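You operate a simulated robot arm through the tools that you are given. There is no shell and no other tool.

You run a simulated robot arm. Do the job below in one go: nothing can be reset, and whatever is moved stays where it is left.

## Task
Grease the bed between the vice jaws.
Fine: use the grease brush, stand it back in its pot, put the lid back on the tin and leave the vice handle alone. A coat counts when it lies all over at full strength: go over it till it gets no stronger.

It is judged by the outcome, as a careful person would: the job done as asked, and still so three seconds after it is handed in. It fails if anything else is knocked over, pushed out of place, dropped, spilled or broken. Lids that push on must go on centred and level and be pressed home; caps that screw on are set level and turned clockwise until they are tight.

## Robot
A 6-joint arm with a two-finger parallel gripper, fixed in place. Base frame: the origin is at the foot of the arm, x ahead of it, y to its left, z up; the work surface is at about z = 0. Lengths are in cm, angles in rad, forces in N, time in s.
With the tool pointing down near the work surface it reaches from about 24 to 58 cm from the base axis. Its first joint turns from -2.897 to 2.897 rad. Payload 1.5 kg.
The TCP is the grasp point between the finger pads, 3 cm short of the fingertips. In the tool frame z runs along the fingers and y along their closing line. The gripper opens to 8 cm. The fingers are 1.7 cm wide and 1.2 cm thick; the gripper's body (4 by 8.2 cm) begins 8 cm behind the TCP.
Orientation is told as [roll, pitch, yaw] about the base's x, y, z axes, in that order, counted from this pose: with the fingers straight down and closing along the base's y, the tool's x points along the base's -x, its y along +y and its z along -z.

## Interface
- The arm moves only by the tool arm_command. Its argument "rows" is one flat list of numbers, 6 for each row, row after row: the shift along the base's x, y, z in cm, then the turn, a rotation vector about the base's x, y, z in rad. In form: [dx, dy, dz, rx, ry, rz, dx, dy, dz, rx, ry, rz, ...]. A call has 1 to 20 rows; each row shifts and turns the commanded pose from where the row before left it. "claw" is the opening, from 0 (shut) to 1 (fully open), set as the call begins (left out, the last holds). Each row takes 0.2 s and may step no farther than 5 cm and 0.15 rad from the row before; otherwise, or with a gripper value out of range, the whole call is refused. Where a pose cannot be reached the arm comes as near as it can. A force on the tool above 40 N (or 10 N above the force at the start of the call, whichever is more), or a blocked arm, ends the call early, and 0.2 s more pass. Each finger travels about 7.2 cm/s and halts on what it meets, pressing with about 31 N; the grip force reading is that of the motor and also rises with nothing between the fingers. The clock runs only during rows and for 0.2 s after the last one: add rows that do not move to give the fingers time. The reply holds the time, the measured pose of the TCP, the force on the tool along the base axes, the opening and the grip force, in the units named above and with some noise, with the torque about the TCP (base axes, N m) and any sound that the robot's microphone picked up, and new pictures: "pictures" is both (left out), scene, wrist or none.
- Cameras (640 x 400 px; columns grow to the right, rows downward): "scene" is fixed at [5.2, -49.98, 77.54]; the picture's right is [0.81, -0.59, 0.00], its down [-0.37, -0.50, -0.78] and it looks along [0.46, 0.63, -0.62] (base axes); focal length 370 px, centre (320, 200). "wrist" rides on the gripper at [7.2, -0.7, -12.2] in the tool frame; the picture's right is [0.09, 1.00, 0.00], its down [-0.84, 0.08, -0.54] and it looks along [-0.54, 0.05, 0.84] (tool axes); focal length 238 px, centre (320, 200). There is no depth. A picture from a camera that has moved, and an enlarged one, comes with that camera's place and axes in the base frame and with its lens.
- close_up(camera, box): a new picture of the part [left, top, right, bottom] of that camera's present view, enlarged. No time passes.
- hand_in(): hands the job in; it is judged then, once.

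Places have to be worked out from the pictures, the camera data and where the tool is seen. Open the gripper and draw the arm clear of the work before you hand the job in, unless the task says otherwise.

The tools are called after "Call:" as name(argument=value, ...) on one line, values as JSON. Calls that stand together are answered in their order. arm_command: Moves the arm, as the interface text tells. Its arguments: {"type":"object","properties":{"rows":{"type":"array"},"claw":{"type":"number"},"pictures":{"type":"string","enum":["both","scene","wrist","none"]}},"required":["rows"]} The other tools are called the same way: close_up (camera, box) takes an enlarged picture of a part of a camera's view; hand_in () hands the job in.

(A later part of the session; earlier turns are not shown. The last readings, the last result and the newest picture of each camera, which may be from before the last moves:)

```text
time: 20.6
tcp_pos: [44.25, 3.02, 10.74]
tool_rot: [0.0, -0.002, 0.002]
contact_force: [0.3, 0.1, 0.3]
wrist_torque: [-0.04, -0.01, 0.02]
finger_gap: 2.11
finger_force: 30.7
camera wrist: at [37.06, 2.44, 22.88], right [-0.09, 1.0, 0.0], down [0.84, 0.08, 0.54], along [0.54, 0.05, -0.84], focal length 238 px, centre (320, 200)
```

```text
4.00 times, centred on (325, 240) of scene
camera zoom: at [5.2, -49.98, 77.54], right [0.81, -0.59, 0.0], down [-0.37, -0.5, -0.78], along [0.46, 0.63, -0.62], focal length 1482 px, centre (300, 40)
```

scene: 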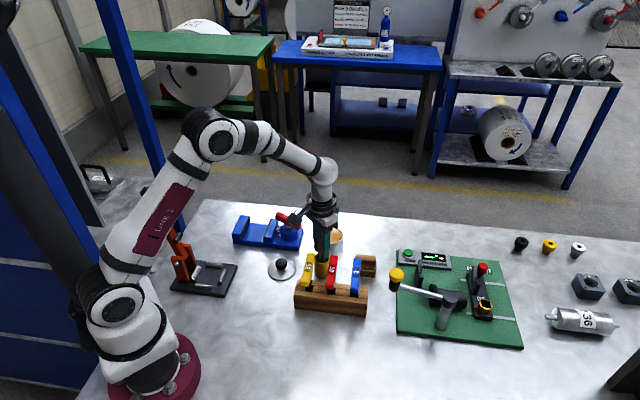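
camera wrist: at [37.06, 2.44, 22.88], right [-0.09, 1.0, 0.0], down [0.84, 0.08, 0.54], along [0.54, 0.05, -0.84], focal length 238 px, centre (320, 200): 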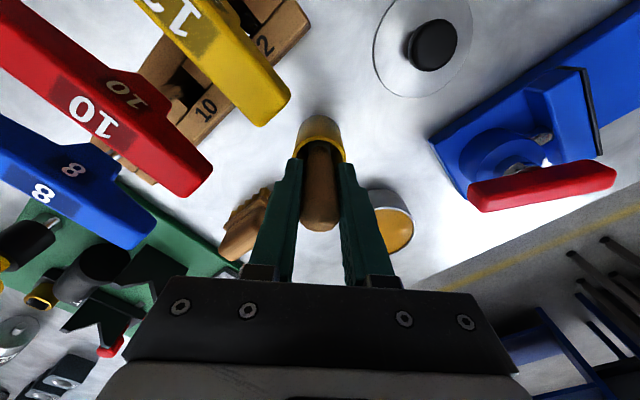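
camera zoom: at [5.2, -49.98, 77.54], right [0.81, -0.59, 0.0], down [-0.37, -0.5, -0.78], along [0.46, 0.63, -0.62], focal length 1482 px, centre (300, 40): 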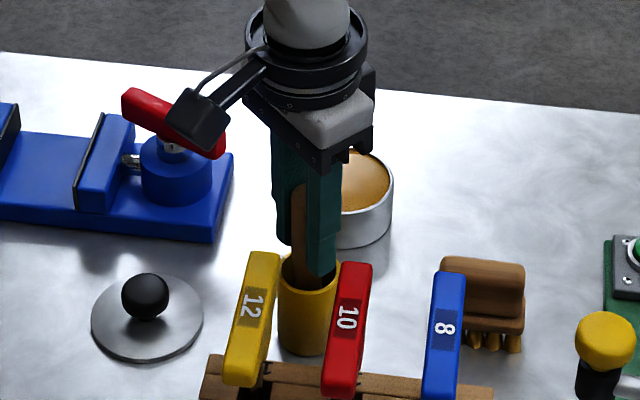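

The brush is gripped at a 2.11 cm gap and the pot looks undisturbed. I'll lift straight up slowly and check that the pot stays.

Call:
arm_command(rows=[0, 0, 0.5, 0, 0, 0, 0, 0, 1, 0, 0, 0, 0, 0, 1.5, 0, 0, 0, 0, 0, 1.5, 0, 0, 0, 0, 0, 1.5, 0, 0, 0, 0, 0, 1.5, 0, 0, 0, 0, 0, 1, 0, 0, 0, 0, 0, 0, 0, 0, 0], pictures="both")

Call:
close_up(camera="wrist", box=[240, 80, 400, 220])

Call:
close_up(camera="scene", box=[280, 170, 370, 290])

```text
time: 22.4
tcp_pos: [44.47, 3.02, 19.13]
tool_rot: [0.003, -0.002, -0.001]
contact_force: [0.3, 1.0, -0.1]
wrist_torque: [-0.04, 0.04, 0.01]
finger_gap: 2.07
finger_force: 30.8
camera wrist: at [37.21, 2.46, 31.35], right [-0.09, 1.0, 0.0], down [0.84, 0.08, 0.54], along [0.54, 0.05, -0.84], focal length 238 px, centre (320, 200)
```

scene: 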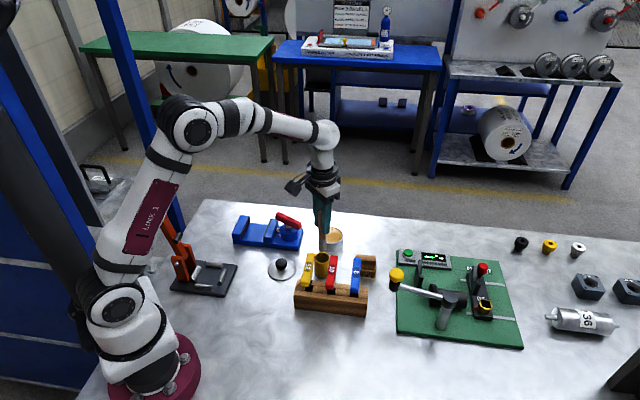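
wrist: 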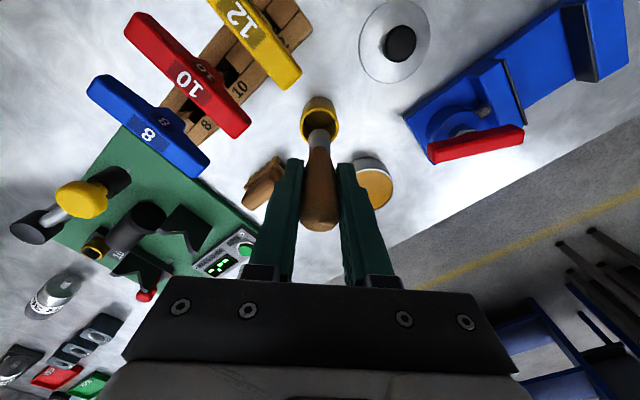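

```text
2.86 times, centred on (320, 150) of wrist
camera zoom: at [37.21, 2.46, 31.35], right [-0.09, 1.0, 0.0], down [0.84, 0.08, 0.54], along [0.54, 0.05, -0.84], focal length 681 px, centre (320, 343)
```

zoom: 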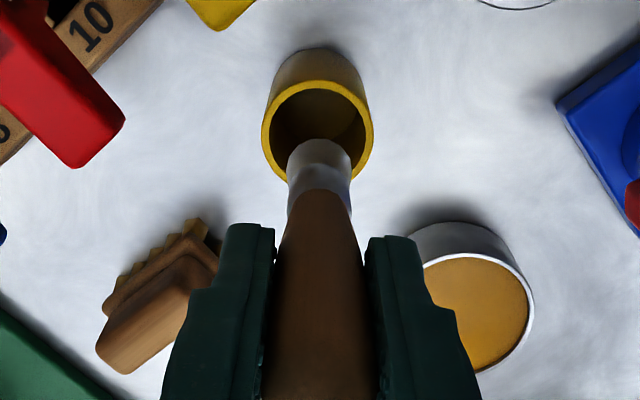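

```text
3.33 times, centred on (325, 230) of scene
camera zoom: at [5.2, -49.98, 77.54], right [0.81, -0.59, 0.0], down [-0.37, -0.5, -0.78], along [0.46, 0.63, -0.62], focal length 1235 px, centre (303, 100)
```

zoom: 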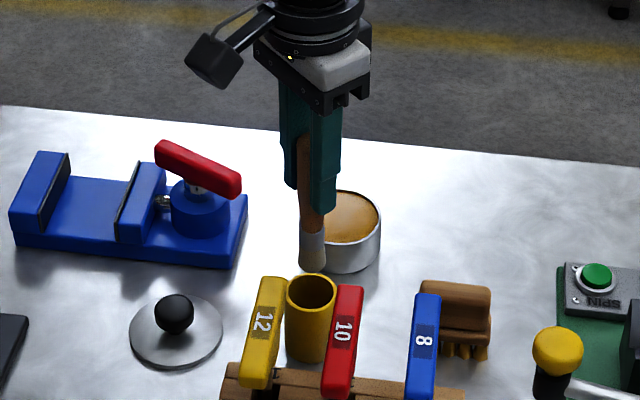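

The brush is out and the pot stayed put. The brush is round, about 2.1 cm across, with its bristle tip about 10 cm below the TCP. I'll carry it over the open tin and look before dipping.

Call:
arm_command(rows=[2, 1.8, 0, 0, 0, 0, 2.2, 1.9, 0, 0, 0, 0, 2.2, 1.9, 0, 0, 0, 0, 1.8, 1.68, 0, 0, 0, 0, 0, 0, 0, 0, 0, 0], pictures="both")

Call:
close_up(camera="wrist", box=[240, 60, 400, 200])

Call:
close_up(camera="scene", box=[290, 190, 370, 260])

```text
time: 23.6
tcp_pos: [52.68, 10.15, 19.26]
tool_rot: [0.002, 0.0, 0.0]
contact_force: [0.0, -0.5, 0.5]
wrist_torque: [0.01, 0.04, 0.02]
finger_gap: 2.14
finger_force: 31.6
camera wrist: at [45.41, 9.63, 31.44], right [-0.09, 1.0, 0.0], down [0.84, 0.08, 0.54], along [0.54, 0.05, -0.84], focal length 238 px, centre (320, 200)
```

scene: 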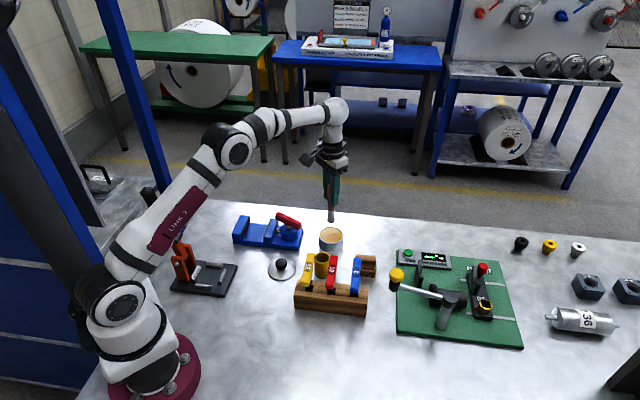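
wrist: 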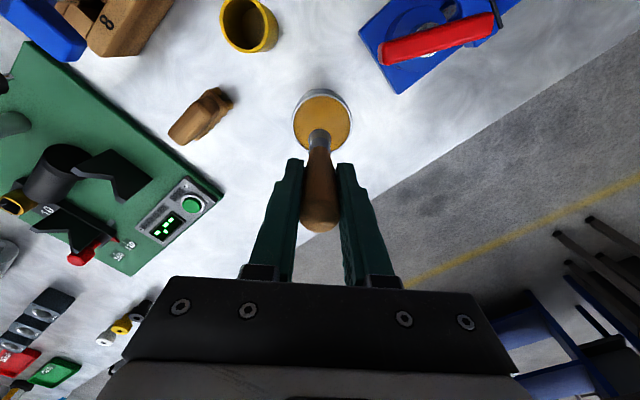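

```text
2.86 times, centred on (320, 130) of wrist
camera zoom: at [45.41, 9.63, 31.44], right [-0.09, 1.0, 0.0], down [0.84, 0.08, 0.54], along [0.54, 0.05, -0.84], focal length 681 px, centre (320, 400)
```

zoom: 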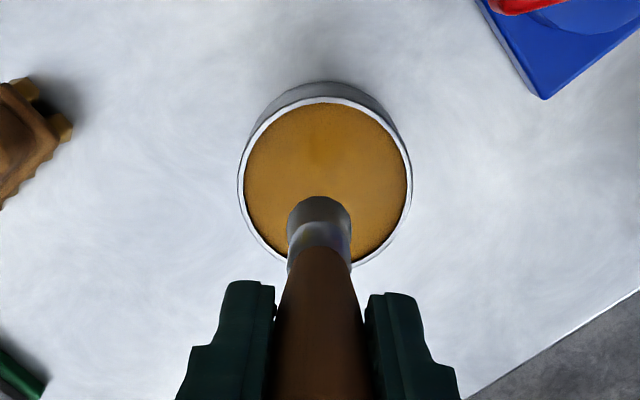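

```text
5.71 times, centred on (330, 225) of scene
camera zoom: at [5.2, -49.98, 77.54], right [0.81, -0.59, 0.0], down [-0.37, -0.5, -0.78], along [0.46, 0.63, -0.62], focal length 2117 px, centre (263, 57)
```

zoom: 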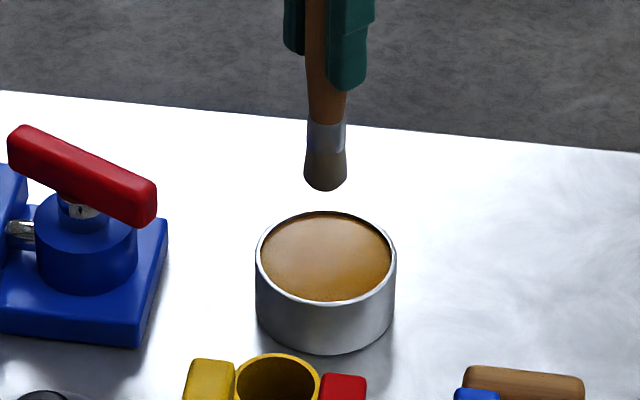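

The brush is over the middle of the grease. I'll lower it to just above the surface, then dip slowly while watching the force.

Call:
arm_command(rows=[0, 0, -1.5, 0, 0, 0, 0, 0, -1.5, 0, 0, 0, 0, 0, -1.2, 0, 0, 0, 0, 0, -0.6, 0, 0, 0, 0, 0, 0, 0, 0, 0], pictures="none")

Call:
close_up(camera="scene", box=[290, 190, 370, 260])

Call:
close_up(camera="wrist", box=[240, 60, 400, 200])

```text
time: 24.8
tcp_pos: [52.51, 10.54, 14.38]
tool_rot: [0.002, -0.002, -0.001]
contact_force: [-0.1, 0.5, -0.1]
wrist_torque: [-0.01, -0.02, -0.03]
finger_gap: 2.12
finger_force: 30.1
```

```text
5.71 times, centred on (330, 225) of scene
camera zoom: at [5.2, -49.98, 77.54], right [0.81, -0.59, 0.0], down [-0.37, -0.5, -0.78], along [0.46, 0.63, -0.62], focal length 2117 px, centre (263, 57)
```

zoom: 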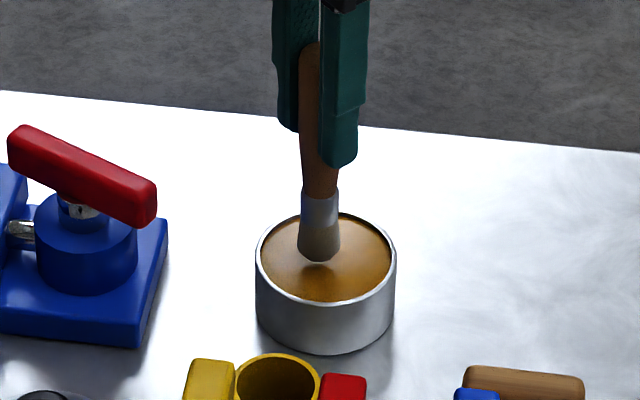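

```text
2.86 times, centred on (320, 130) of wrist
camera zoom: at [45.27, 9.87, 26.63], right [-0.09, 1.0, 0.0], down [0.84, 0.08, 0.54], along [0.54, 0.05, -0.84], focal length 681 px, centre (320, 400)
```

zoom: 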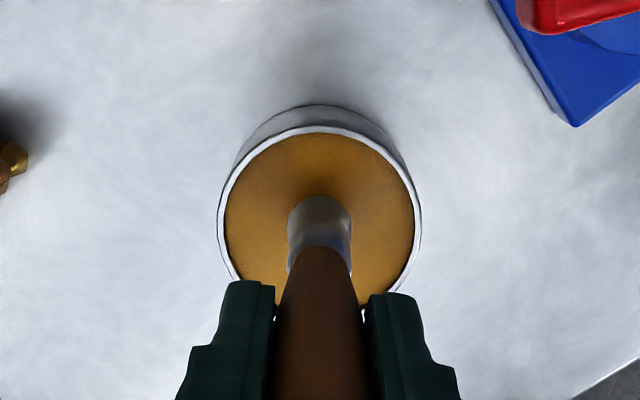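

The tip is just above the grease. I'll dip about 1 cm in small steps.

Call:
arm_command(rows=[0, 0, -0.3, 0, 0, 0, 0, 0, -0.3, 0, 0, 0, 0, 0, -0.3, 0, 0, 0, 0, 0, -0.3, 0, 0, 0, 0, 0, 0, 0, 0, 0], pictures="none")

Call:
close_up(camera="scene", box=[290, 190, 370, 260])

Call:
close_up(camera="wrist", box=[240, 60, 400, 200])

```text
time: 26.0
tcp_pos: [52.69, 10.48, 13.39]
tool_rot: [0.003, -0.004, -0.001]
contact_force: [2.2, 0.1, 24.6]
wrist_torque: [0.1, -0.24, 0.01]
finger_gap: 2.14
finger_force: 31.6
```

```text
5.71 times, centred on (330, 225) of scene
camera zoom: at [5.2, -49.98, 77.54], right [0.81, -0.59, 0.0], down [-0.37, -0.5, -0.78], along [0.46, 0.63, -0.62], focal length 2117 px, centre (263, 57)
```

zoom: 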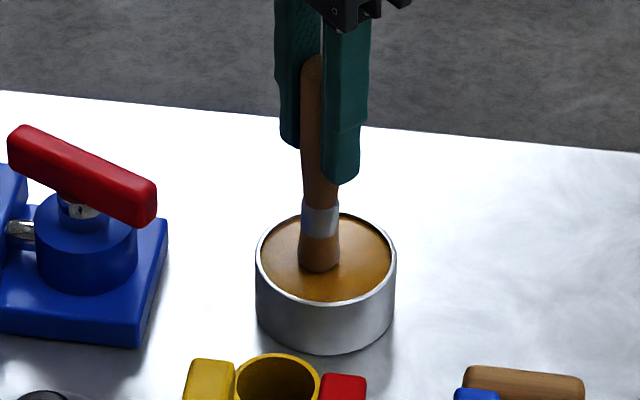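

```text
2.86 times, centred on (320, 130) of wrist
camera zoom: at [45.36, 9.84, 25.52], right [-0.09, 1.0, 0.0], down [0.83, 0.08, 0.55], along [0.54, 0.05, -0.84], focal length 681 px, centre (320, 400)
```

zoom: 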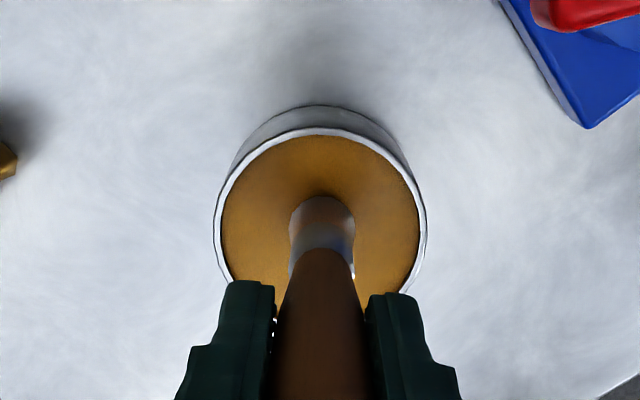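

There's 24.6 N of contact and the bristles have turned grease-brown, so the grease behaves as a firm surface at z≈3.4. I'll lift the brush out and check how it's loaded.

Call:
arm_command(rows=[0, 0, 0.2, 0, 0, 0, 0, 0, 1, 0, 0, 0, 0, 0, 2, 0, 0, 0, 0, 0, 2, 0, 0, 0, 0, 0, 0, 0, 0, 0], pictures="none")

Call:
close_up(camera="scene", box=[290, 170, 370, 260])

Call:
close_up(camera="wrist", box=[240, 60, 400, 200])

```text
time: 27.2
tcp_pos: [52.7, 10.35, 18.42]
tool_rot: [0.001, -0.003, 0.0]
contact_force: [0.5, 0.4, -0.5]
wrist_torque: [-0.01, -0.02, 0.01]
finger_gap: 2.09
finger_force: 30.6
```

```text
4.44 times, centred on (330, 215) of scene
camera zoom: at [5.2, -49.98, 77.54], right [0.81, -0.59, 0.0], down [-0.37, -0.5, -0.78], along [0.46, 0.63, -0.62], focal length 1646 px, centre (276, 133)
```

zoom: 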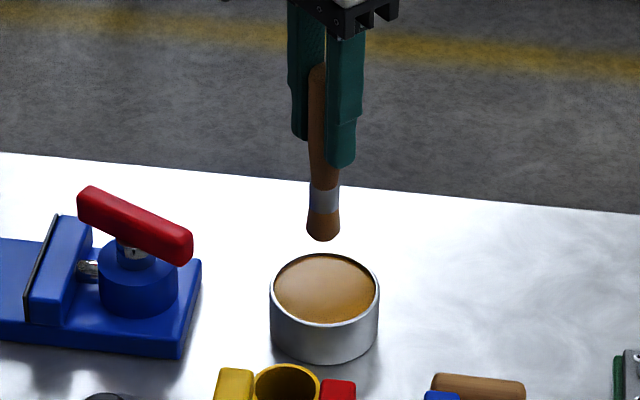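

```text
2.86 times, centred on (320, 130) of wrist
camera zoom: at [45.51, 9.76, 30.62], right [-0.09, 1.0, 0.0], down [0.84, 0.08, 0.54], along [0.54, 0.05, -0.84], focal length 681 px, centre (320, 400)
```

zoom: 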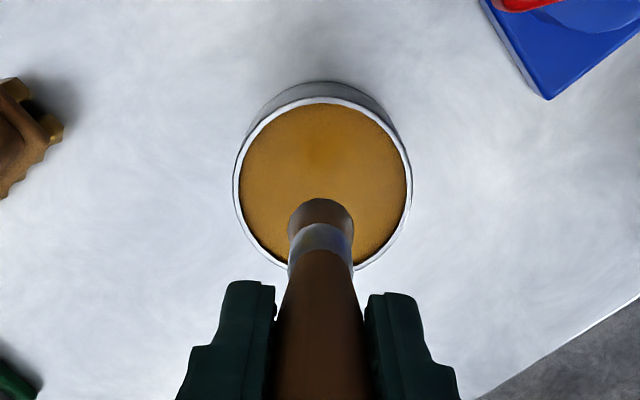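

The bristles are now evenly coated with grease. I'll raise the brush well above the vice handle and carry it over the bed between the jaws.

Call:
arm_command(rows=[0, 0, 2, 0, 0, 0, 0, 0, 2, 0, 0, 0, -2, 2, 0, 0, 0, 0, -2.5, 2.5, 0, 0, 0, 0, -2.5, 2.5, 0, 0, 0, 0, -2.5, 2.5, 0, 0, 0, 0, -2.5, 2.5, 0, 0, 0, 0, -2, 2, 0, 0, 0, 0, -1.4, 1.5, 0, 0, 0, 0, 0, 0, 0, 0, 0, 0], pictures="both")

Call:
close_up(camera="wrist", box=[200, 20, 440, 200])

Call:
close_up(camera="scene", box=[210, 170, 320, 260])

```text
time: 29.4
tcp_pos: [37.31, 26.0, 22.36]
tool_rot: [0.002, -0.001, 0.001]
contact_force: [0.3, 0.1, 0.7]
wrist_torque: [0.01, -0.02, 0.0]
finger_gap: 2.06
finger_force: 31.2
camera wrist: at [29.98, 25.4, 34.52], right [-0.09, 1.0, 0.0], down [0.84, 0.08, 0.54], along [0.54, 0.05, -0.84], focal length 238 px, centre (320, 200)
```

scene: 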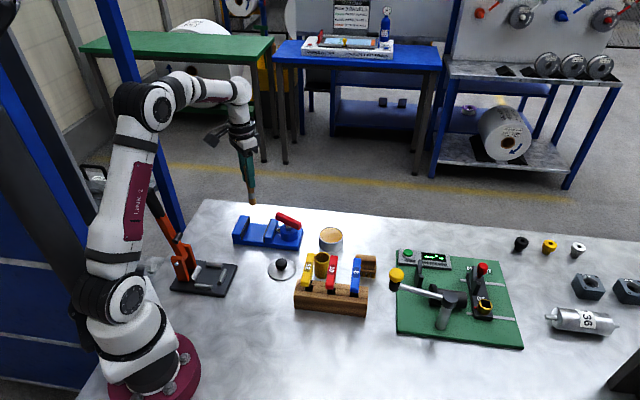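
wrist: 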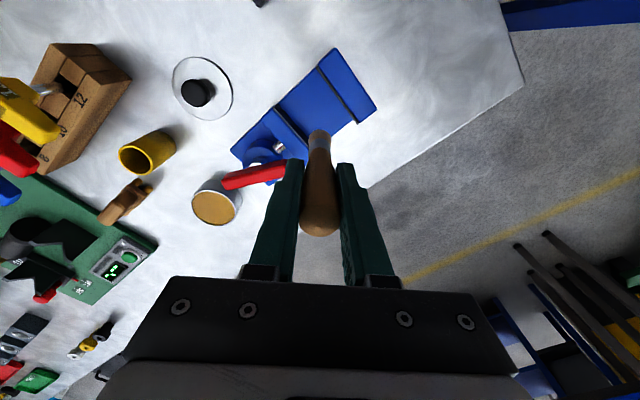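

```text
2.22 times, centred on (320, 110) of wrist
camera zoom: at [29.98, 25.4, 34.52], right [-0.09, 1.0, 0.0], down [0.84, 0.08, 0.54], along [0.54, 0.05, -0.84], focal length 530 px, centre (320, 400)
```

zoom: 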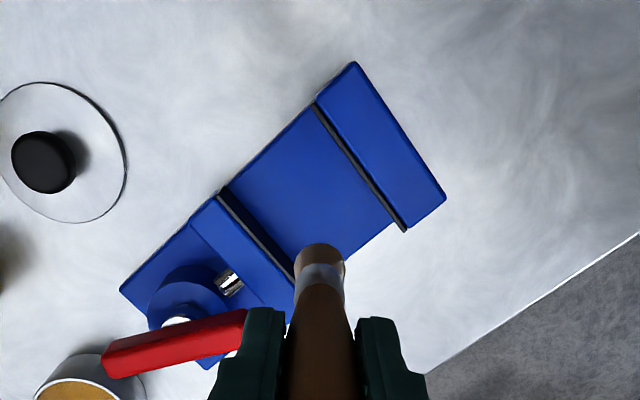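

```text
4.44 times, centred on (265, 215) of scene
camera zoom: at [5.2, -49.98, 77.54], right [0.81, -0.59, 0.0], down [-0.37, -0.5, -0.78], along [0.46, 0.63, -0.62], focal length 1646 px, centre (564, 133)
```

zoom: 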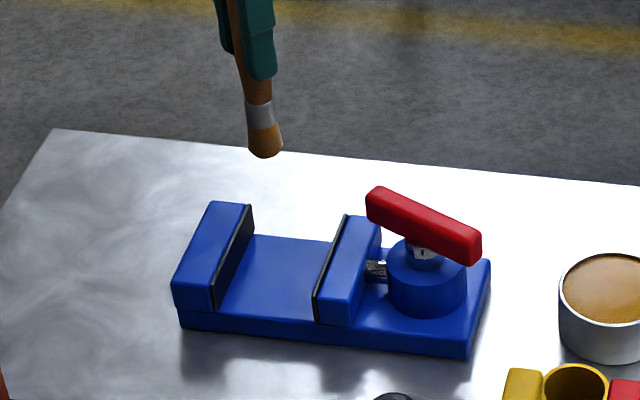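

The bed between the jaws measures about 6.4 × 7.8 cm, turned 45°, with its centre at about [37.3, 25.6]. I'll shift to the centre and lower the brush to just above the bed.

Call:
arm_command(rows=[0, -0.4, 0, 0, 0, 0, 0, 0, -2, 0, 0, 0, 0, 0, -2, 0, 0, 0, 0, 0, -2, 0, 0, 0, 0, 0, -2, 0, 0, 0, 0, 0, -1.2, 0, 0, 0, 0, 0, 0, 0, 0, 0], pictures="wrist")

Call:
close_up(camera="wrist", box=[200, 20, 440, 200])

Call:
close_up(camera="scene", box=[220, 190, 320, 260])

```text
time: 31.0
tcp_pos: [37.43, 25.61, 13.33]
tool_rot: [0.001, -0.002, 0.001]
contact_force: [-0.3, 0.1, -0.8]
wrist_torque: [-0.03, 0.01, -0.02]
finger_gap: 2.06
finger_force: 30.8
camera wrist: at [30.1, 24.93, 25.51], right [-0.09, 1.0, 0.0], down [0.84, 0.08, 0.54], along [0.54, 0.05, -0.84], focal length 238 px, centre (320, 200)
```

wrist: 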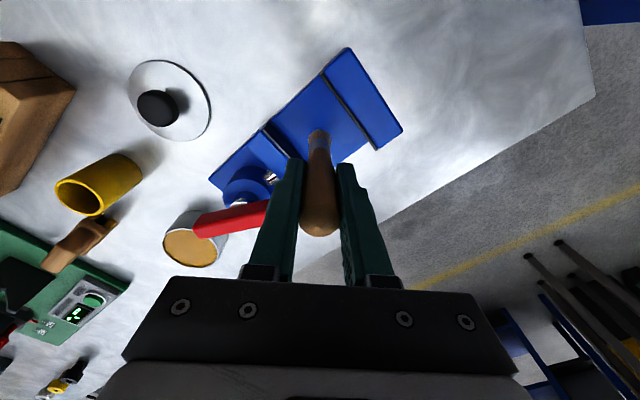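

```text
2.22 times, centred on (320, 110) of wrist
camera zoom: at [30.1, 24.93, 25.51], right [-0.09, 1.0, 0.0], down [0.84, 0.08, 0.54], along [0.54, 0.05, -0.84], focal length 530 px, centre (320, 400)
```

zoom: 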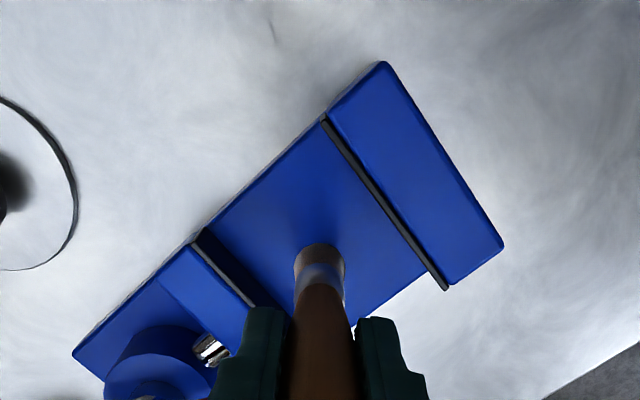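

```text
5.71 times, centred on (270, 225) of scene
camera zoom: at [5.2, -49.98, 77.54], right [0.81, -0.59, 0.0], down [-0.37, -0.5, -0.78], along [0.46, 0.63, -0.62], focal length 2117 px, centre (606, 57)
```

zoom: 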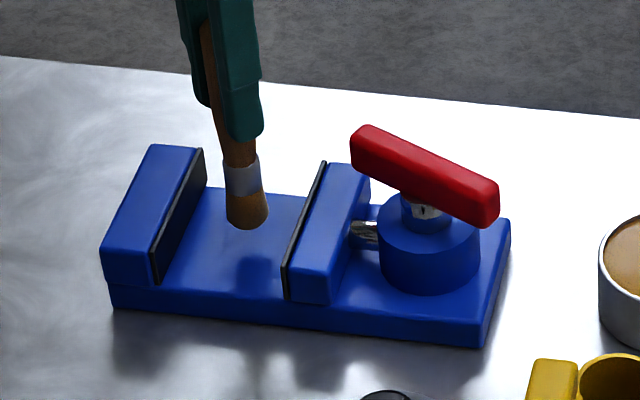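

This view agrees with the earlier one, and the TCP is at the bed centre. I'll now feel for the bed with small downward steps.

Call:
arm_command(rows=[0, 0, -0.5, 0, 0, 0, 0, 0, -0.3, 0, 0, 0, 0, 0, -0.15, 0, 0, 0, 0, 0, 0, 0, 0, 0], pictures="none")

Call:
arm_command(rows=[0, 0, -0.1, 0, 0, 0, 0, 0, -0.1, 0, 0, 0, 0, 0, 0, 0, 0, 0], pictures="none")

Call:
close_up(camera="scene", box=[220, 190, 320, 260])

```text
time: 32.0
tcp_pos: [37.24, 25.54, 12.32]
tool_rot: [0.002, -0.002, 0.001]
contact_force: [-0.9, 0.1, -0.3]
wrist_torque: [0.0, -0.01, 0.01]
finger_gap: 2.05
finger_force: 30.8
```

```text
time: 32.8
tcp_pos: [37.14, 25.58, 12.13]
tool_rot: [0.001, -0.001, -0.001]
contact_force: [0.9, -0.8, -0.2]
wrist_torque: [0.01, 0.01, 0.01]
finger_gap: 2.08
finger_force: 30.9
```

```text
5.71 times, centred on (270, 225) of scene
camera zoom: at [5.2, -49.98, 77.54], right [0.81, -0.59, 0.0], down [-0.37, -0.5, -0.78], along [0.46, 0.63, -0.62], focal length 2117 px, centre (606, 57)
```

zoom: 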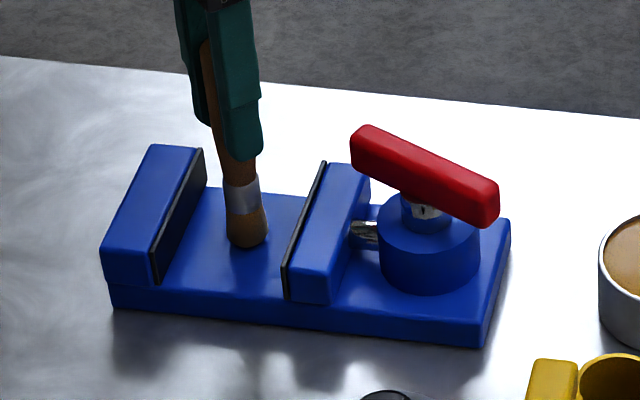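

There's still no contact at TCP z≈12.1. I'll keep going in 0.1 cm steps.

Call:
arm_command(rows=[0, 0, -0.1, 0, 0, 0, 0, 0, 0, 0, 0, 0], pictures="none")

Call:
arm_command(rows=[0, 0, -0.1, 0, 0, 0, 0, 0, 0, 0, 0, 0], pictures="none")

Call:
close_up(camera="scene", box=[220, 190, 320, 260])

```text
time: 33.4
tcp_pos: [37.22, 25.55, 12.18]
tool_rot: [0.002, -0.001, 0.0]
contact_force: [-0.2, 0.2, -0.3]
wrist_torque: [0.0, 0.02, 0.03]
finger_gap: 2.07
finger_force: 30.7
```

```text
time: 34.0
tcp_pos: [37.09, 25.57, 11.75]
tool_rot: [0.001, -0.001, 0.0]
contact_force: [-0.2, 0.1, -1.0]
wrist_torque: [-0.01, -0.01, -0.01]
finger_gap: 2.06
finger_force: 30.8
```

```text
5.71 times, centred on (270, 225) of scene
camera zoom: at [5.2, -49.98, 77.54], right [0.81, -0.59, 0.0], down [-0.37, -0.5, -0.78], along [0.46, 0.63, -0.62], focal length 2117 px, centre (606, 57)
```

zoom: 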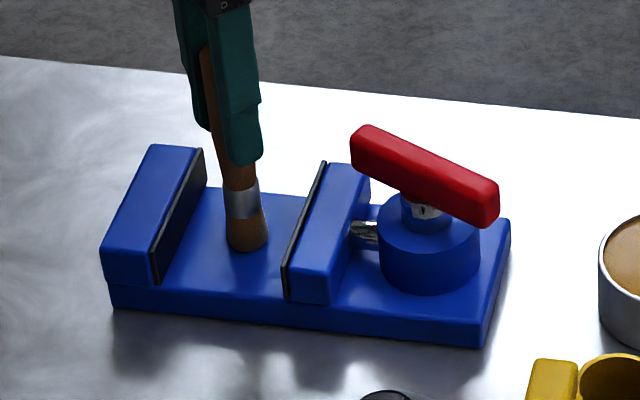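

Still only noise-level force. I'll take two more 0.1 cm steps.

Call:
arm_command(rows=[0, 0, -0.1, 0, 0, 0, 0, 0, 0, 0, 0, 0], pictures="none")

Call:
arm_command(rows=[0, 0, -0.1, 0, 0, 0, 0, 0, 0, 0, 0, 0], pictures="none")

Call:
close_up(camera="scene", box=[220, 190, 320, 260])

```text
time: 34.6
tcp_pos: [37.18, 25.56, 11.8]
tool_rot: [0.003, -0.004, 0.0]
contact_force: [-3.7, -0.2, 17.1]
wrist_torque: [-0.04, 0.32, 0.02]
finger_gap: 2.05
finger_force: 31.1
```

```text
time: 35.2
tcp_pos: [37.2, 25.49, 11.72]
tool_rot: [0.003, -0.004, -0.001]
contact_force: [-0.1, -0.9, 24.9]
wrist_torque: [-0.02, 0.02, 0.0]
finger_gap: 2.06
finger_force: 30.8
```

```text
5.71 times, centred on (270, 225) of scene
camera zoom: at [5.2, -49.98, 77.54], right [0.81, -0.59, 0.0], down [-0.37, -0.5, -0.78], along [0.46, 0.63, -0.62], focal length 2117 px, centre (606, 57)
```

zoom: 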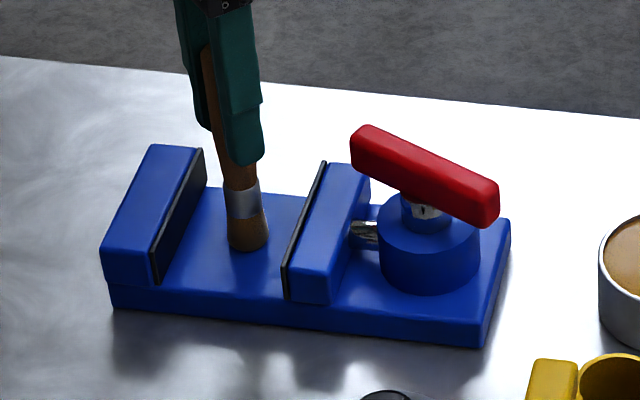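

Contact is found at TCP z≈11.67 (17–25 N). I'll ease off to a light touch and make a short test stroke across the bed to see how the grease goes on.

Call:
arm_command(rows=[0, 0, 0.13, 0, 0, 0, 0.35, 0.35, 0, 0, 0, 0, 0.35, 0.35, 0, 0, 0, 0, 0.35, 0.35, 0, 0, 0, 0, 0.35, 0.35, 0, 0, 0, 0, 0, 0, 0, 0, 0, 0], pictures="none")

Call:
close_up(camera="scene", box=[220, 190, 320, 260])

Call:
close_up(camera="wrist", box=[200, 20, 440, 200])

```text
time: 36.6
tcp_pos: [38.59, 26.88, 11.85]
tool_rot: [0.002, -0.003, 0.0]
contact_force: [-1.5, -3.9, 12.9]
wrist_torque: [-0.33, 0.12, 0.0]
finger_gap: 2.07
finger_force: 30.9
```

```text
5.71 times, centred on (270, 225) of scene
camera zoom: at [5.2, -49.98, 77.54], right [0.81, -0.59, 0.0], down [-0.37, -0.5, -0.78], along [0.46, 0.63, -0.62], focal length 2117 px, centre (606, 57)
```

zoom: 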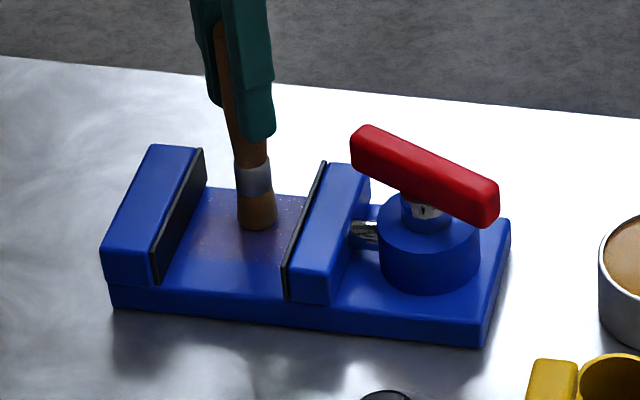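

```text
2.22 times, centred on (320, 110) of wrist
camera zoom: at [31.38, 26.28, 23.93], right [-0.09, 1.0, 0.0], down [0.84, 0.08, 0.54], along [0.54, 0.05, -0.84], focal length 530 px, centre (320, 400)
```

zoom: 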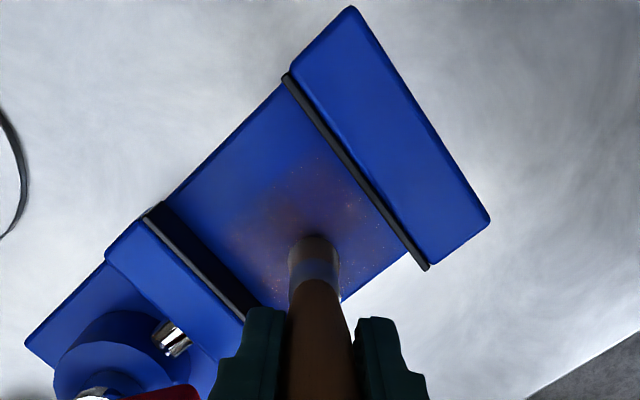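

A faint film has appeared on both sides of the stroke, so several passes will be needed. I'll begin a systematic sweep across the bed, keeping about 0.15 cm clear of the jaws.

Call:
arm_command(rows=[0.424, 0.424, 0, 0, 0, 0, 0.424, 0.424, 0, 0, 0, 0, 0.354, -0.354, 0, 0, 0, 0, 0.354, -0.354, 0, 0, 0, 0, -0.4525, -0.4525, 0, 0, 0, 0, -0.4525, -0.4525, 0, 0, 0, 0, -0.4525, -0.4525, 0, 0, 0, 0, -0.4525, -0.4525, 0, 0, 0, 0, -0.4525, -0.4525, 0, 0, 0, 0, -0.4525, -0.4525, 0, 0, 0, 0, -0.4525, -0.4525, 0, 0, 0, 0, -0.4525, -0.4525, 0, 0, 0, 0, -0.4525, -0.4525, 0, 0, 0, 0, -0.4525, -0.4525, 0, 0, 0, 0], pictures="none")

Call:
close_up(camera="scene", box=[220, 190, 320, 260])

Call:
close_up(camera="wrist", box=[200, 20, 440, 200])

```text
time: 39.6
tcp_pos: [35.68, 22.7, 11.86]
tool_rot: [0.001, 0.0, 0.001]
contact_force: [0.8, 0.2, -1.0]
wrist_torque: [0.0, 0.04, 0.01]
finger_gap: 2.05
finger_force: 31.0
```

```text
5.71 times, centred on (270, 225) of scene
camera zoom: at [5.2, -49.98, 77.54], right [0.81, -0.59, 0.0], down [-0.37, -0.5, -0.78], along [0.46, 0.63, -0.62], focal length 2117 px, centre (606, 57)
```

zoom: 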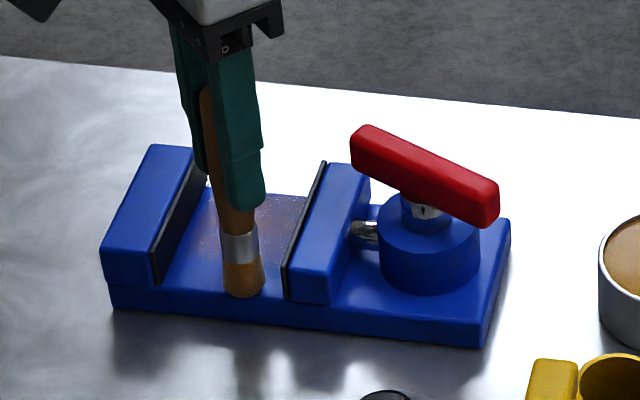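

```text
2.22 times, centred on (320, 110) of wrist
camera zoom: at [28.38, 21.94, 24.08], right [-0.09, 1.0, 0.0], down [0.84, 0.08, 0.54], along [0.54, 0.05, -0.84], focal length 530 px, centre (320, 400)
```

zoom: 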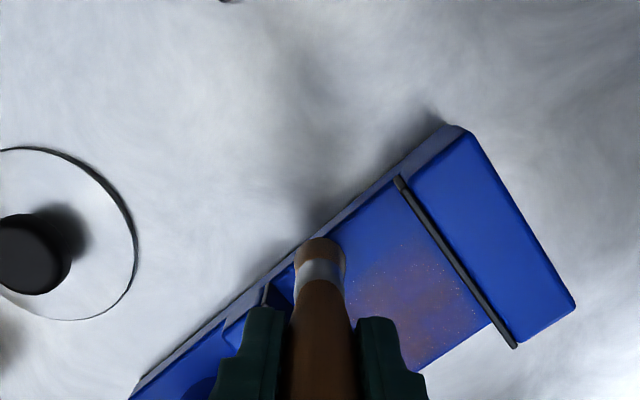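

The force dropped to zero at this end, so the brush has lost contact. I'll lower 0.1 cm and sweep back, checking the force along the way.

Call:
arm_command(rows=[0.212, 0.212, -0.1, 0, 0, 0, 0.4, 0.4, 0, 0, 0, 0, 0.4, 0.4, 0, 0, 0, 0, 0.4, 0.4, 0, 0, 0, 0], pictures="none")

Call:
arm_command(rows=[0.4, 0.4, 0, 0, 0, 0, 0.4, 0.4, 0, 0, 0, 0, 0.4, 0.4, 0, 0, 0, 0, 0.4, 0.4, 0, 0, 0, 0], pictures="none")

Call:
close_up(camera="scene", box=[220, 190, 320, 260])

Call:
close_up(camera="wrist", box=[200, 20, 440, 200])

```text
time: 40.6
tcp_pos: [36.97, 23.97, 11.68]
tool_rot: [0.002, -0.001, 0.0]
contact_force: [-0.3, -1.2, 4.0]
wrist_torque: [-0.09, 0.1, 0.02]
finger_gap: 2.04
finger_force: 31.2
```

```text
time: 41.6
tcp_pos: [38.7, 25.53, 11.78]
tool_rot: [0.0, -0.002, 0.0]
contact_force: [-0.8, -0.4, -0.6]
wrist_torque: [0.0, -0.01, 0.04]
finger_gap: 2.04
finger_force: 30.0
```

```text
5.71 times, centred on (270, 225) of scene
camera zoom: at [5.2, -49.98, 77.54], right [0.81, -0.59, 0.0], down [-0.37, -0.5, -0.78], along [0.46, 0.63, -0.62], focal length 2117 px, centre (606, 57)
```

zoom: 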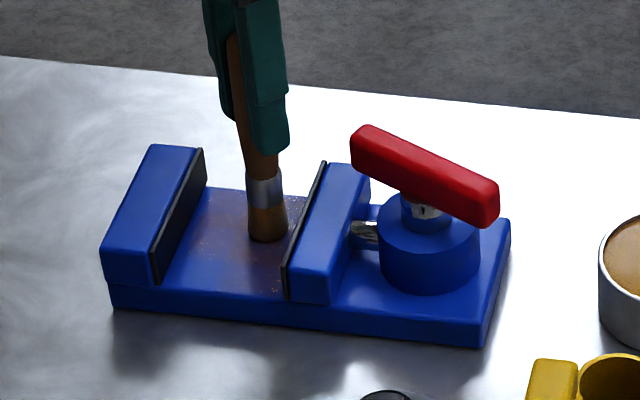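

```text
2.22 times, centred on (320, 110) of wrist
camera zoom: at [31.42, 24.95, 23.95], right [-0.09, 1.0, 0.0], down [0.84, 0.08, 0.54], along [0.54, 0.05, -0.84], focal length 530 px, centre (320, 400)
```

zoom: 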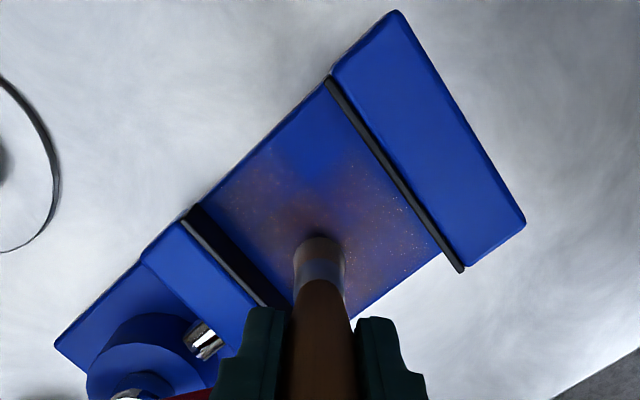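

The film is building but contact faded again, so the brush is probably creeping up slightly in the grip. I'll lower another 0.1 cm and continue, finishing this line and returning.

Call:
arm_command(rows=[0, 0, -0.1, 0, 0, 0, 0.35, 0.35, 0, 0, 0, 0, 0.35, 0.35, 0, 0, 0, 0, 0.35, 0.35, 0, 0, 0, 0, 0.35, 0.35, 0, 0, 0, 0], pictures="none")

Call:
close_up(camera="scene", box=[220, 190, 320, 260])

Call:
close_up(camera="wrist", box=[200, 20, 440, 200])

```text
time: 42.8
tcp_pos: [40.04, 26.91, 11.66]
tool_rot: [0.002, -0.001, 0.0]
contact_force: [-1.3, -2.1, 4.7]
wrist_torque: [-0.19, 0.02, 0.03]
finger_gap: 2.04
finger_force: 31.1
```

```text
5.71 times, centred on (270, 225) of scene
camera zoom: at [5.2, -49.98, 77.54], right [0.81, -0.59, 0.0], down [-0.37, -0.5, -0.78], along [0.46, 0.63, -0.62], focal length 2117 px, centre (606, 57)
```

zoom: 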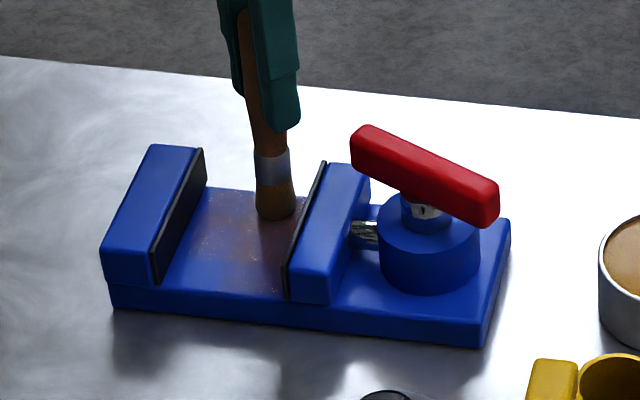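

```text
2.22 times, centred on (320, 110) of wrist
camera zoom: at [32.83, 26.37, 23.81], right [-0.09, 1.0, 0.0], down [0.84, 0.08, 0.54], along [0.54, 0.05, -0.84], focal length 530 px, centre (320, 400)
```

zoom: 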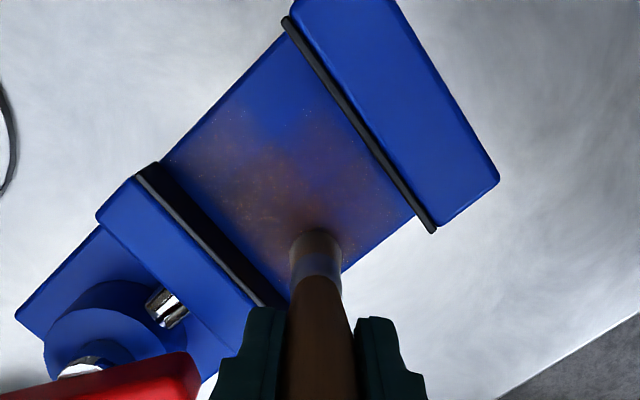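

Contact is 4.7 N and the film is building in patches. I'll move to the line nearest the moving jaw and sweep back across.

Call:
arm_command(rows=[0.354, -0.354, 0, 0, 0, 0, 0.354, -0.354, -0.02, 0, 0, 0, -0.43, -0.43, 0, 0, 0, 0, -0.43, -0.43, -0.01, 0, 0, 0, -0.43, -0.43, 0, 0, 0, 0, -0.43, -0.43, -0.01, 0, 0, 0, -0.43, -0.43, 0, 0, 0, 0, -0.43, -0.43, -0.01, 0, 0, 0, -0.43, -0.43, 0, 0, 0, 0, -0.43, -0.43, -0.01, 0, 0, 0, -0.43, -0.43, 0, 0, 0, 0, -0.43, -0.43, -0.01, 0, 0, 0], pictures="none")

Call:
close_up(camera="scene", box=[220, 190, 320, 260])

Call:
close_up(camera="wrist", box=[200, 20, 440, 200])

```text
time: 45.4
tcp_pos: [36.41, 22.04, 11.55]
tool_rot: [0.002, 0.0, -0.001]
contact_force: [0.3, 1.3, 3.1]
wrist_torque: [0.14, -0.11, 0.01]
finger_gap: 1.99
finger_force: 31.1
```

```text
5.71 times, centred on (270, 225) of scene
camera zoom: at [5.2, -49.98, 77.54], right [0.81, -0.59, 0.0], down [-0.37, -0.5, -0.78], along [0.46, 0.63, -0.62], focal length 2117 px, centre (606, 57)
```

zoom: 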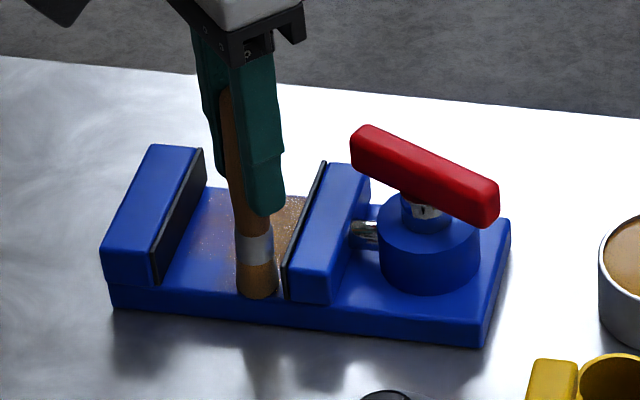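

```text
2.22 times, centred on (320, 110) of wrist
camera zoom: at [29.19, 21.43, 23.74], right [-0.09, 1.0, 0.0], down [0.84, 0.08, 0.54], along [0.54, 0.05, -0.84], focal length 530 px, centre (320, 400)
```

zoom: 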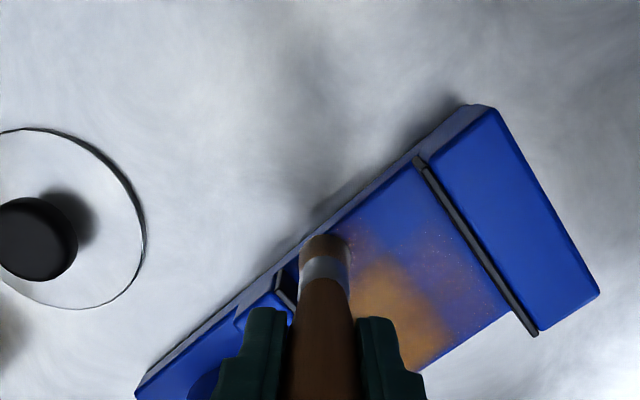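

Grease is now going on strongly, with an orange band along the moving jaw side and light 3 N contact. I'll shift 0.9 cm toward the middle and sweep back.

Call:
arm_command(rows=[-0.32, 0.32, -0.02, 0, 0, 0, -0.32, 0.32, 0, 0, 0, 0, 0.43, 0.43, -0.01, 0, 0, 0, 0.43, 0.43, 0, 0, 0, 0, 0.43, 0.43, -0.01, 0, 0, 0, 0.43, 0.43, 0, 0, 0, 0, 0.43, 0.43, -0.01, 0, 0, 0, 0.43, 0.43, 0, 0, 0, 0, 0.43, 0.43, -0.01, 0, 0, 0, 0.43, 0.43, 0, 0, 0, 0, 0.43, 0.43, -0.01, 0, 0, 0, 0.43, 0.43, 0, 0, 0, 0], pictures="none")

Call:
close_up(camera="scene", box=[220, 190, 320, 260])

Call:
close_up(camera="wrist", box=[200, 20, 440, 200])

```text
time: 48.0
tcp_pos: [40.09, 26.98, 11.48]
tool_rot: [0.003, -0.002, -0.001]
contact_force: [-1.0, -2.5, 5.4]
wrist_torque: [-0.17, 0.07, 0.0]
finger_gap: 1.99
finger_force: 31.4
```

```text
5.71 times, centred on (270, 225) of scene
camera zoom: at [5.2, -49.98, 77.54], right [0.81, -0.59, 0.0], down [-0.37, -0.5, -0.78], along [0.46, 0.63, -0.62], focal length 2117 px, centre (606, 57)
```

zoom: 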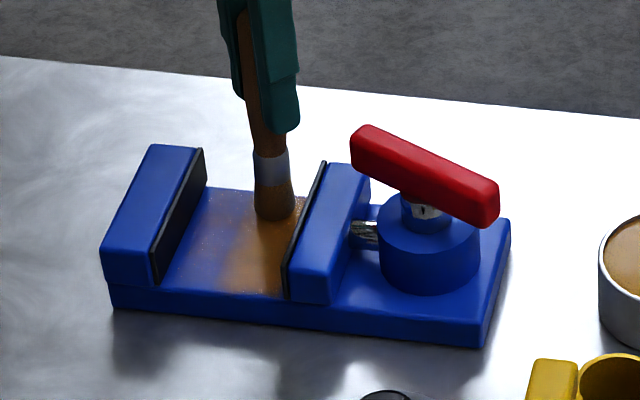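

```text
2.22 times, centred on (320, 110) of wrist
camera zoom: at [32.79, 26.34, 23.66], right [-0.09, 1.0, 0.0], down [0.84, 0.08, 0.54], along [0.54, 0.05, -0.84], focal length 530 px, centre (320, 400)
```

zoom: 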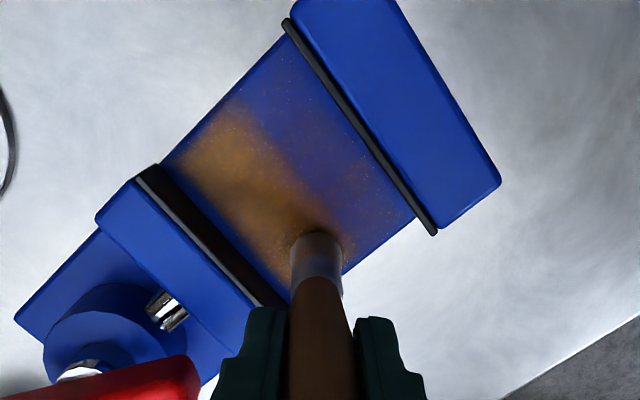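

Over half the bed is now coated. I'll continue with the next two lines, through the middle and on toward the fixed jaw.

Call:
arm_command(rows=[-0.32, 0.32, -0.02, 0, 0, 0, -0.32, 0.32, 0, 0, 0, 0, -0.43, -0.43, -0.01, 0, 0, 0, -0.43, -0.43, 0, 0, 0, 0, -0.43, -0.43, -0.01, 0, 0, 0, -0.43, -0.43, 0, 0, 0, 0, -0.43, -0.43, -0.01, 0, 0, 0, -0.43, -0.43, 0, 0, 0, 0, -0.43, -0.43, -0.01, 0, 0, 0, -0.43, -0.43, 0, 0, 0, 0, -0.43, -0.43, -0.01, 0, 0, 0, -0.43, -0.43, 0, 0, 0, 0], pictures="none")

Call:
arm_command(rows=[-0.32, 0.32, -0.02, 0, 0, 0, -0.32, 0.32, 0, 0, 0, 0, 0.43, 0.43, -0.01, 0, 0, 0, 0.43, 0.43, 0, 0, 0, 0, 0.43, 0.43, -0.01, 0, 0, 0, 0.43, 0.43, 0, 0, 0, 0, 0.43, 0.43, -0.01, 0, 0, 0, 0.43, 0.43, 0, 0, 0, 0, 0.43, 0.43, -0.01, 0, 0, 0, 0.43, 0.43, 0, 0, 0, 0, 0.43, 0.43, -0.01, 0, 0, 0, 0.43, 0.43, 0, 0, 0, 0], pictures="none")

Call:
close_up(camera="scene", box=[220, 190, 320, 260])

Call:
close_up(camera="wrist", box=[200, 20, 440, 200])

```text
time: 50.6
tcp_pos: [35.2, 23.31, 11.43]
tool_rot: [0.004, 0.0, 0.0]
contact_force: [2.1, 6.3, 20.6]
wrist_torque: [0.54, -0.4, 0.03]
finger_gap: 2.01
finger_force: 31.1
```

```text
time: 53.2
tcp_pos: [38.73, 28.27, 11.27]
tool_rot: [0.002, -0.003, 0.0]
contact_force: [-0.3, -0.9, 1.6]
wrist_torque: [-0.08, 0.03, 0.01]
finger_gap: 1.97
finger_force: 31.2
```

```text
5.71 times, centred on (270, 225) of scene
camera zoom: at [5.2, -49.98, 77.54], right [0.81, -0.59, 0.0], down [-0.37, -0.5, -0.78], along [0.46, 0.63, -0.62], focal length 2117 px, centre (606, 57)
```

zoom: 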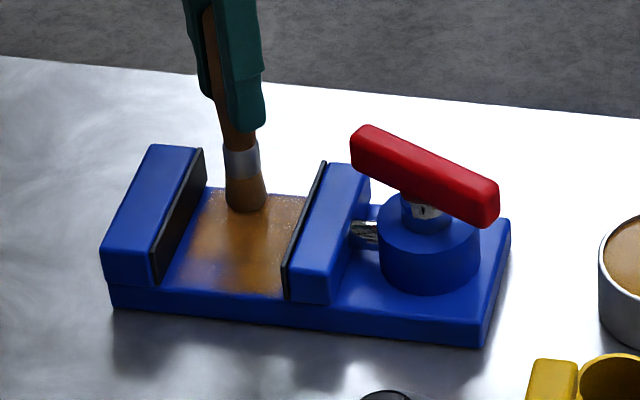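

```text
2.22 times, centred on (320, 110) of wrist
camera zoom: at [31.54, 27.63, 23.5], right [-0.09, 1.0, 0.0], down [0.84, 0.08, 0.54], along [0.54, 0.05, -0.84], focal length 530 px, centre (320, 400)
```

zoom: 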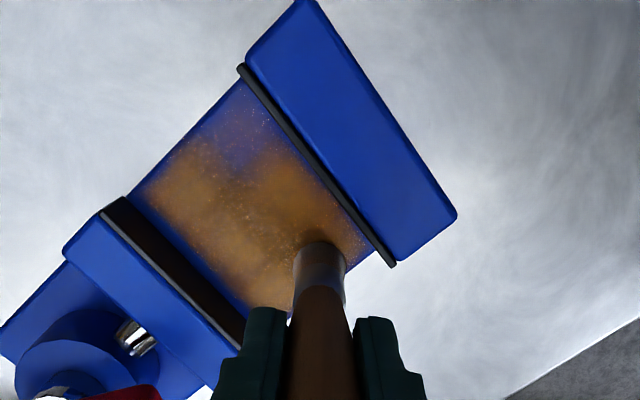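

The coating is spreading well, with the last thin areas on the fixed jaw side. I'll run lines at a=-1.5 and a=-2.0 next, with less downward bias.

Call:
arm_command(rows=[-0.3, 0.3, -0.01, 0, 0, 0, -0.3, 0.3, 0, 0, 0, 0, -0.43, -0.43, -0.01, 0, 0, 0, -0.43, -0.43, 0, 0, 0, 0, -0.43, -0.43, -0.01, 0, 0, 0, -0.43, -0.43, 0, 0, 0, 0, -0.43, -0.43, 0, 0, 0, 0, -0.43, -0.43, 0, 0, 0, 0, -0.43, -0.43, 0, 0, 0, 0, -0.43, -0.43, 0, 0, 0, 0, -0.43, -0.43, 0, 0, 0, 0, -0.43, -0.43, 0, 0, 0, 0], pictures="none")

Call:
close_up(camera="scene", box=[220, 190, 320, 260])

Call:
close_up(camera="wrist", box=[200, 20, 440, 200])

```text
time: 55.8
tcp_pos: [33.76, 24.42, 11.4]
tool_rot: [0.004, -0.001, 0.001]
contact_force: [0.5, 0.0, -0.2]
wrist_torque: [-0.04, -0.02, 0.0]
finger_gap: 1.96
finger_force: 30.6
```

```text
5.71 times, centred on (270, 225) of scene
camera zoom: at [5.2, -49.98, 77.54], right [0.81, -0.59, 0.0], down [-0.37, -0.5, -0.78], along [0.46, 0.63, -0.62], focal length 2117 px, centre (606, 57)
```

zoom: 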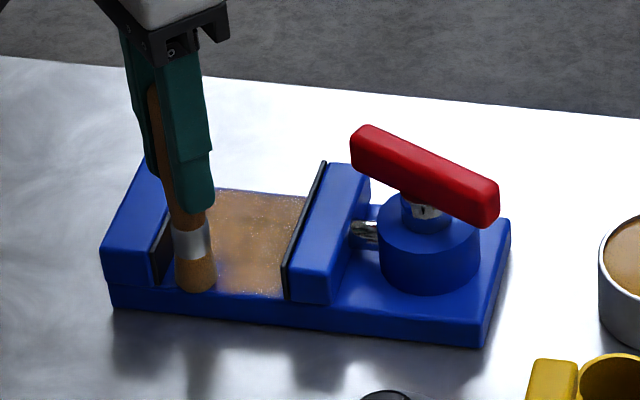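

```text
2.22 times, centred on (320, 110) of wrist
camera zoom: at [26.59, 23.76, 23.53], right [-0.09, 1.0, 0.0], down [0.84, 0.08, 0.54], along [0.54, 0.05, -0.84], focal length 530 px, centre (320, 400)
```

zoom: 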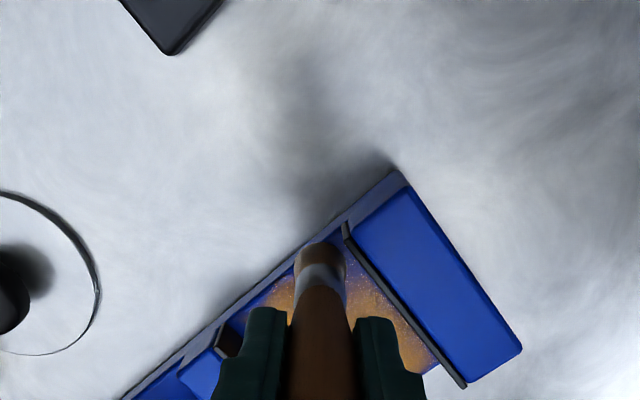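

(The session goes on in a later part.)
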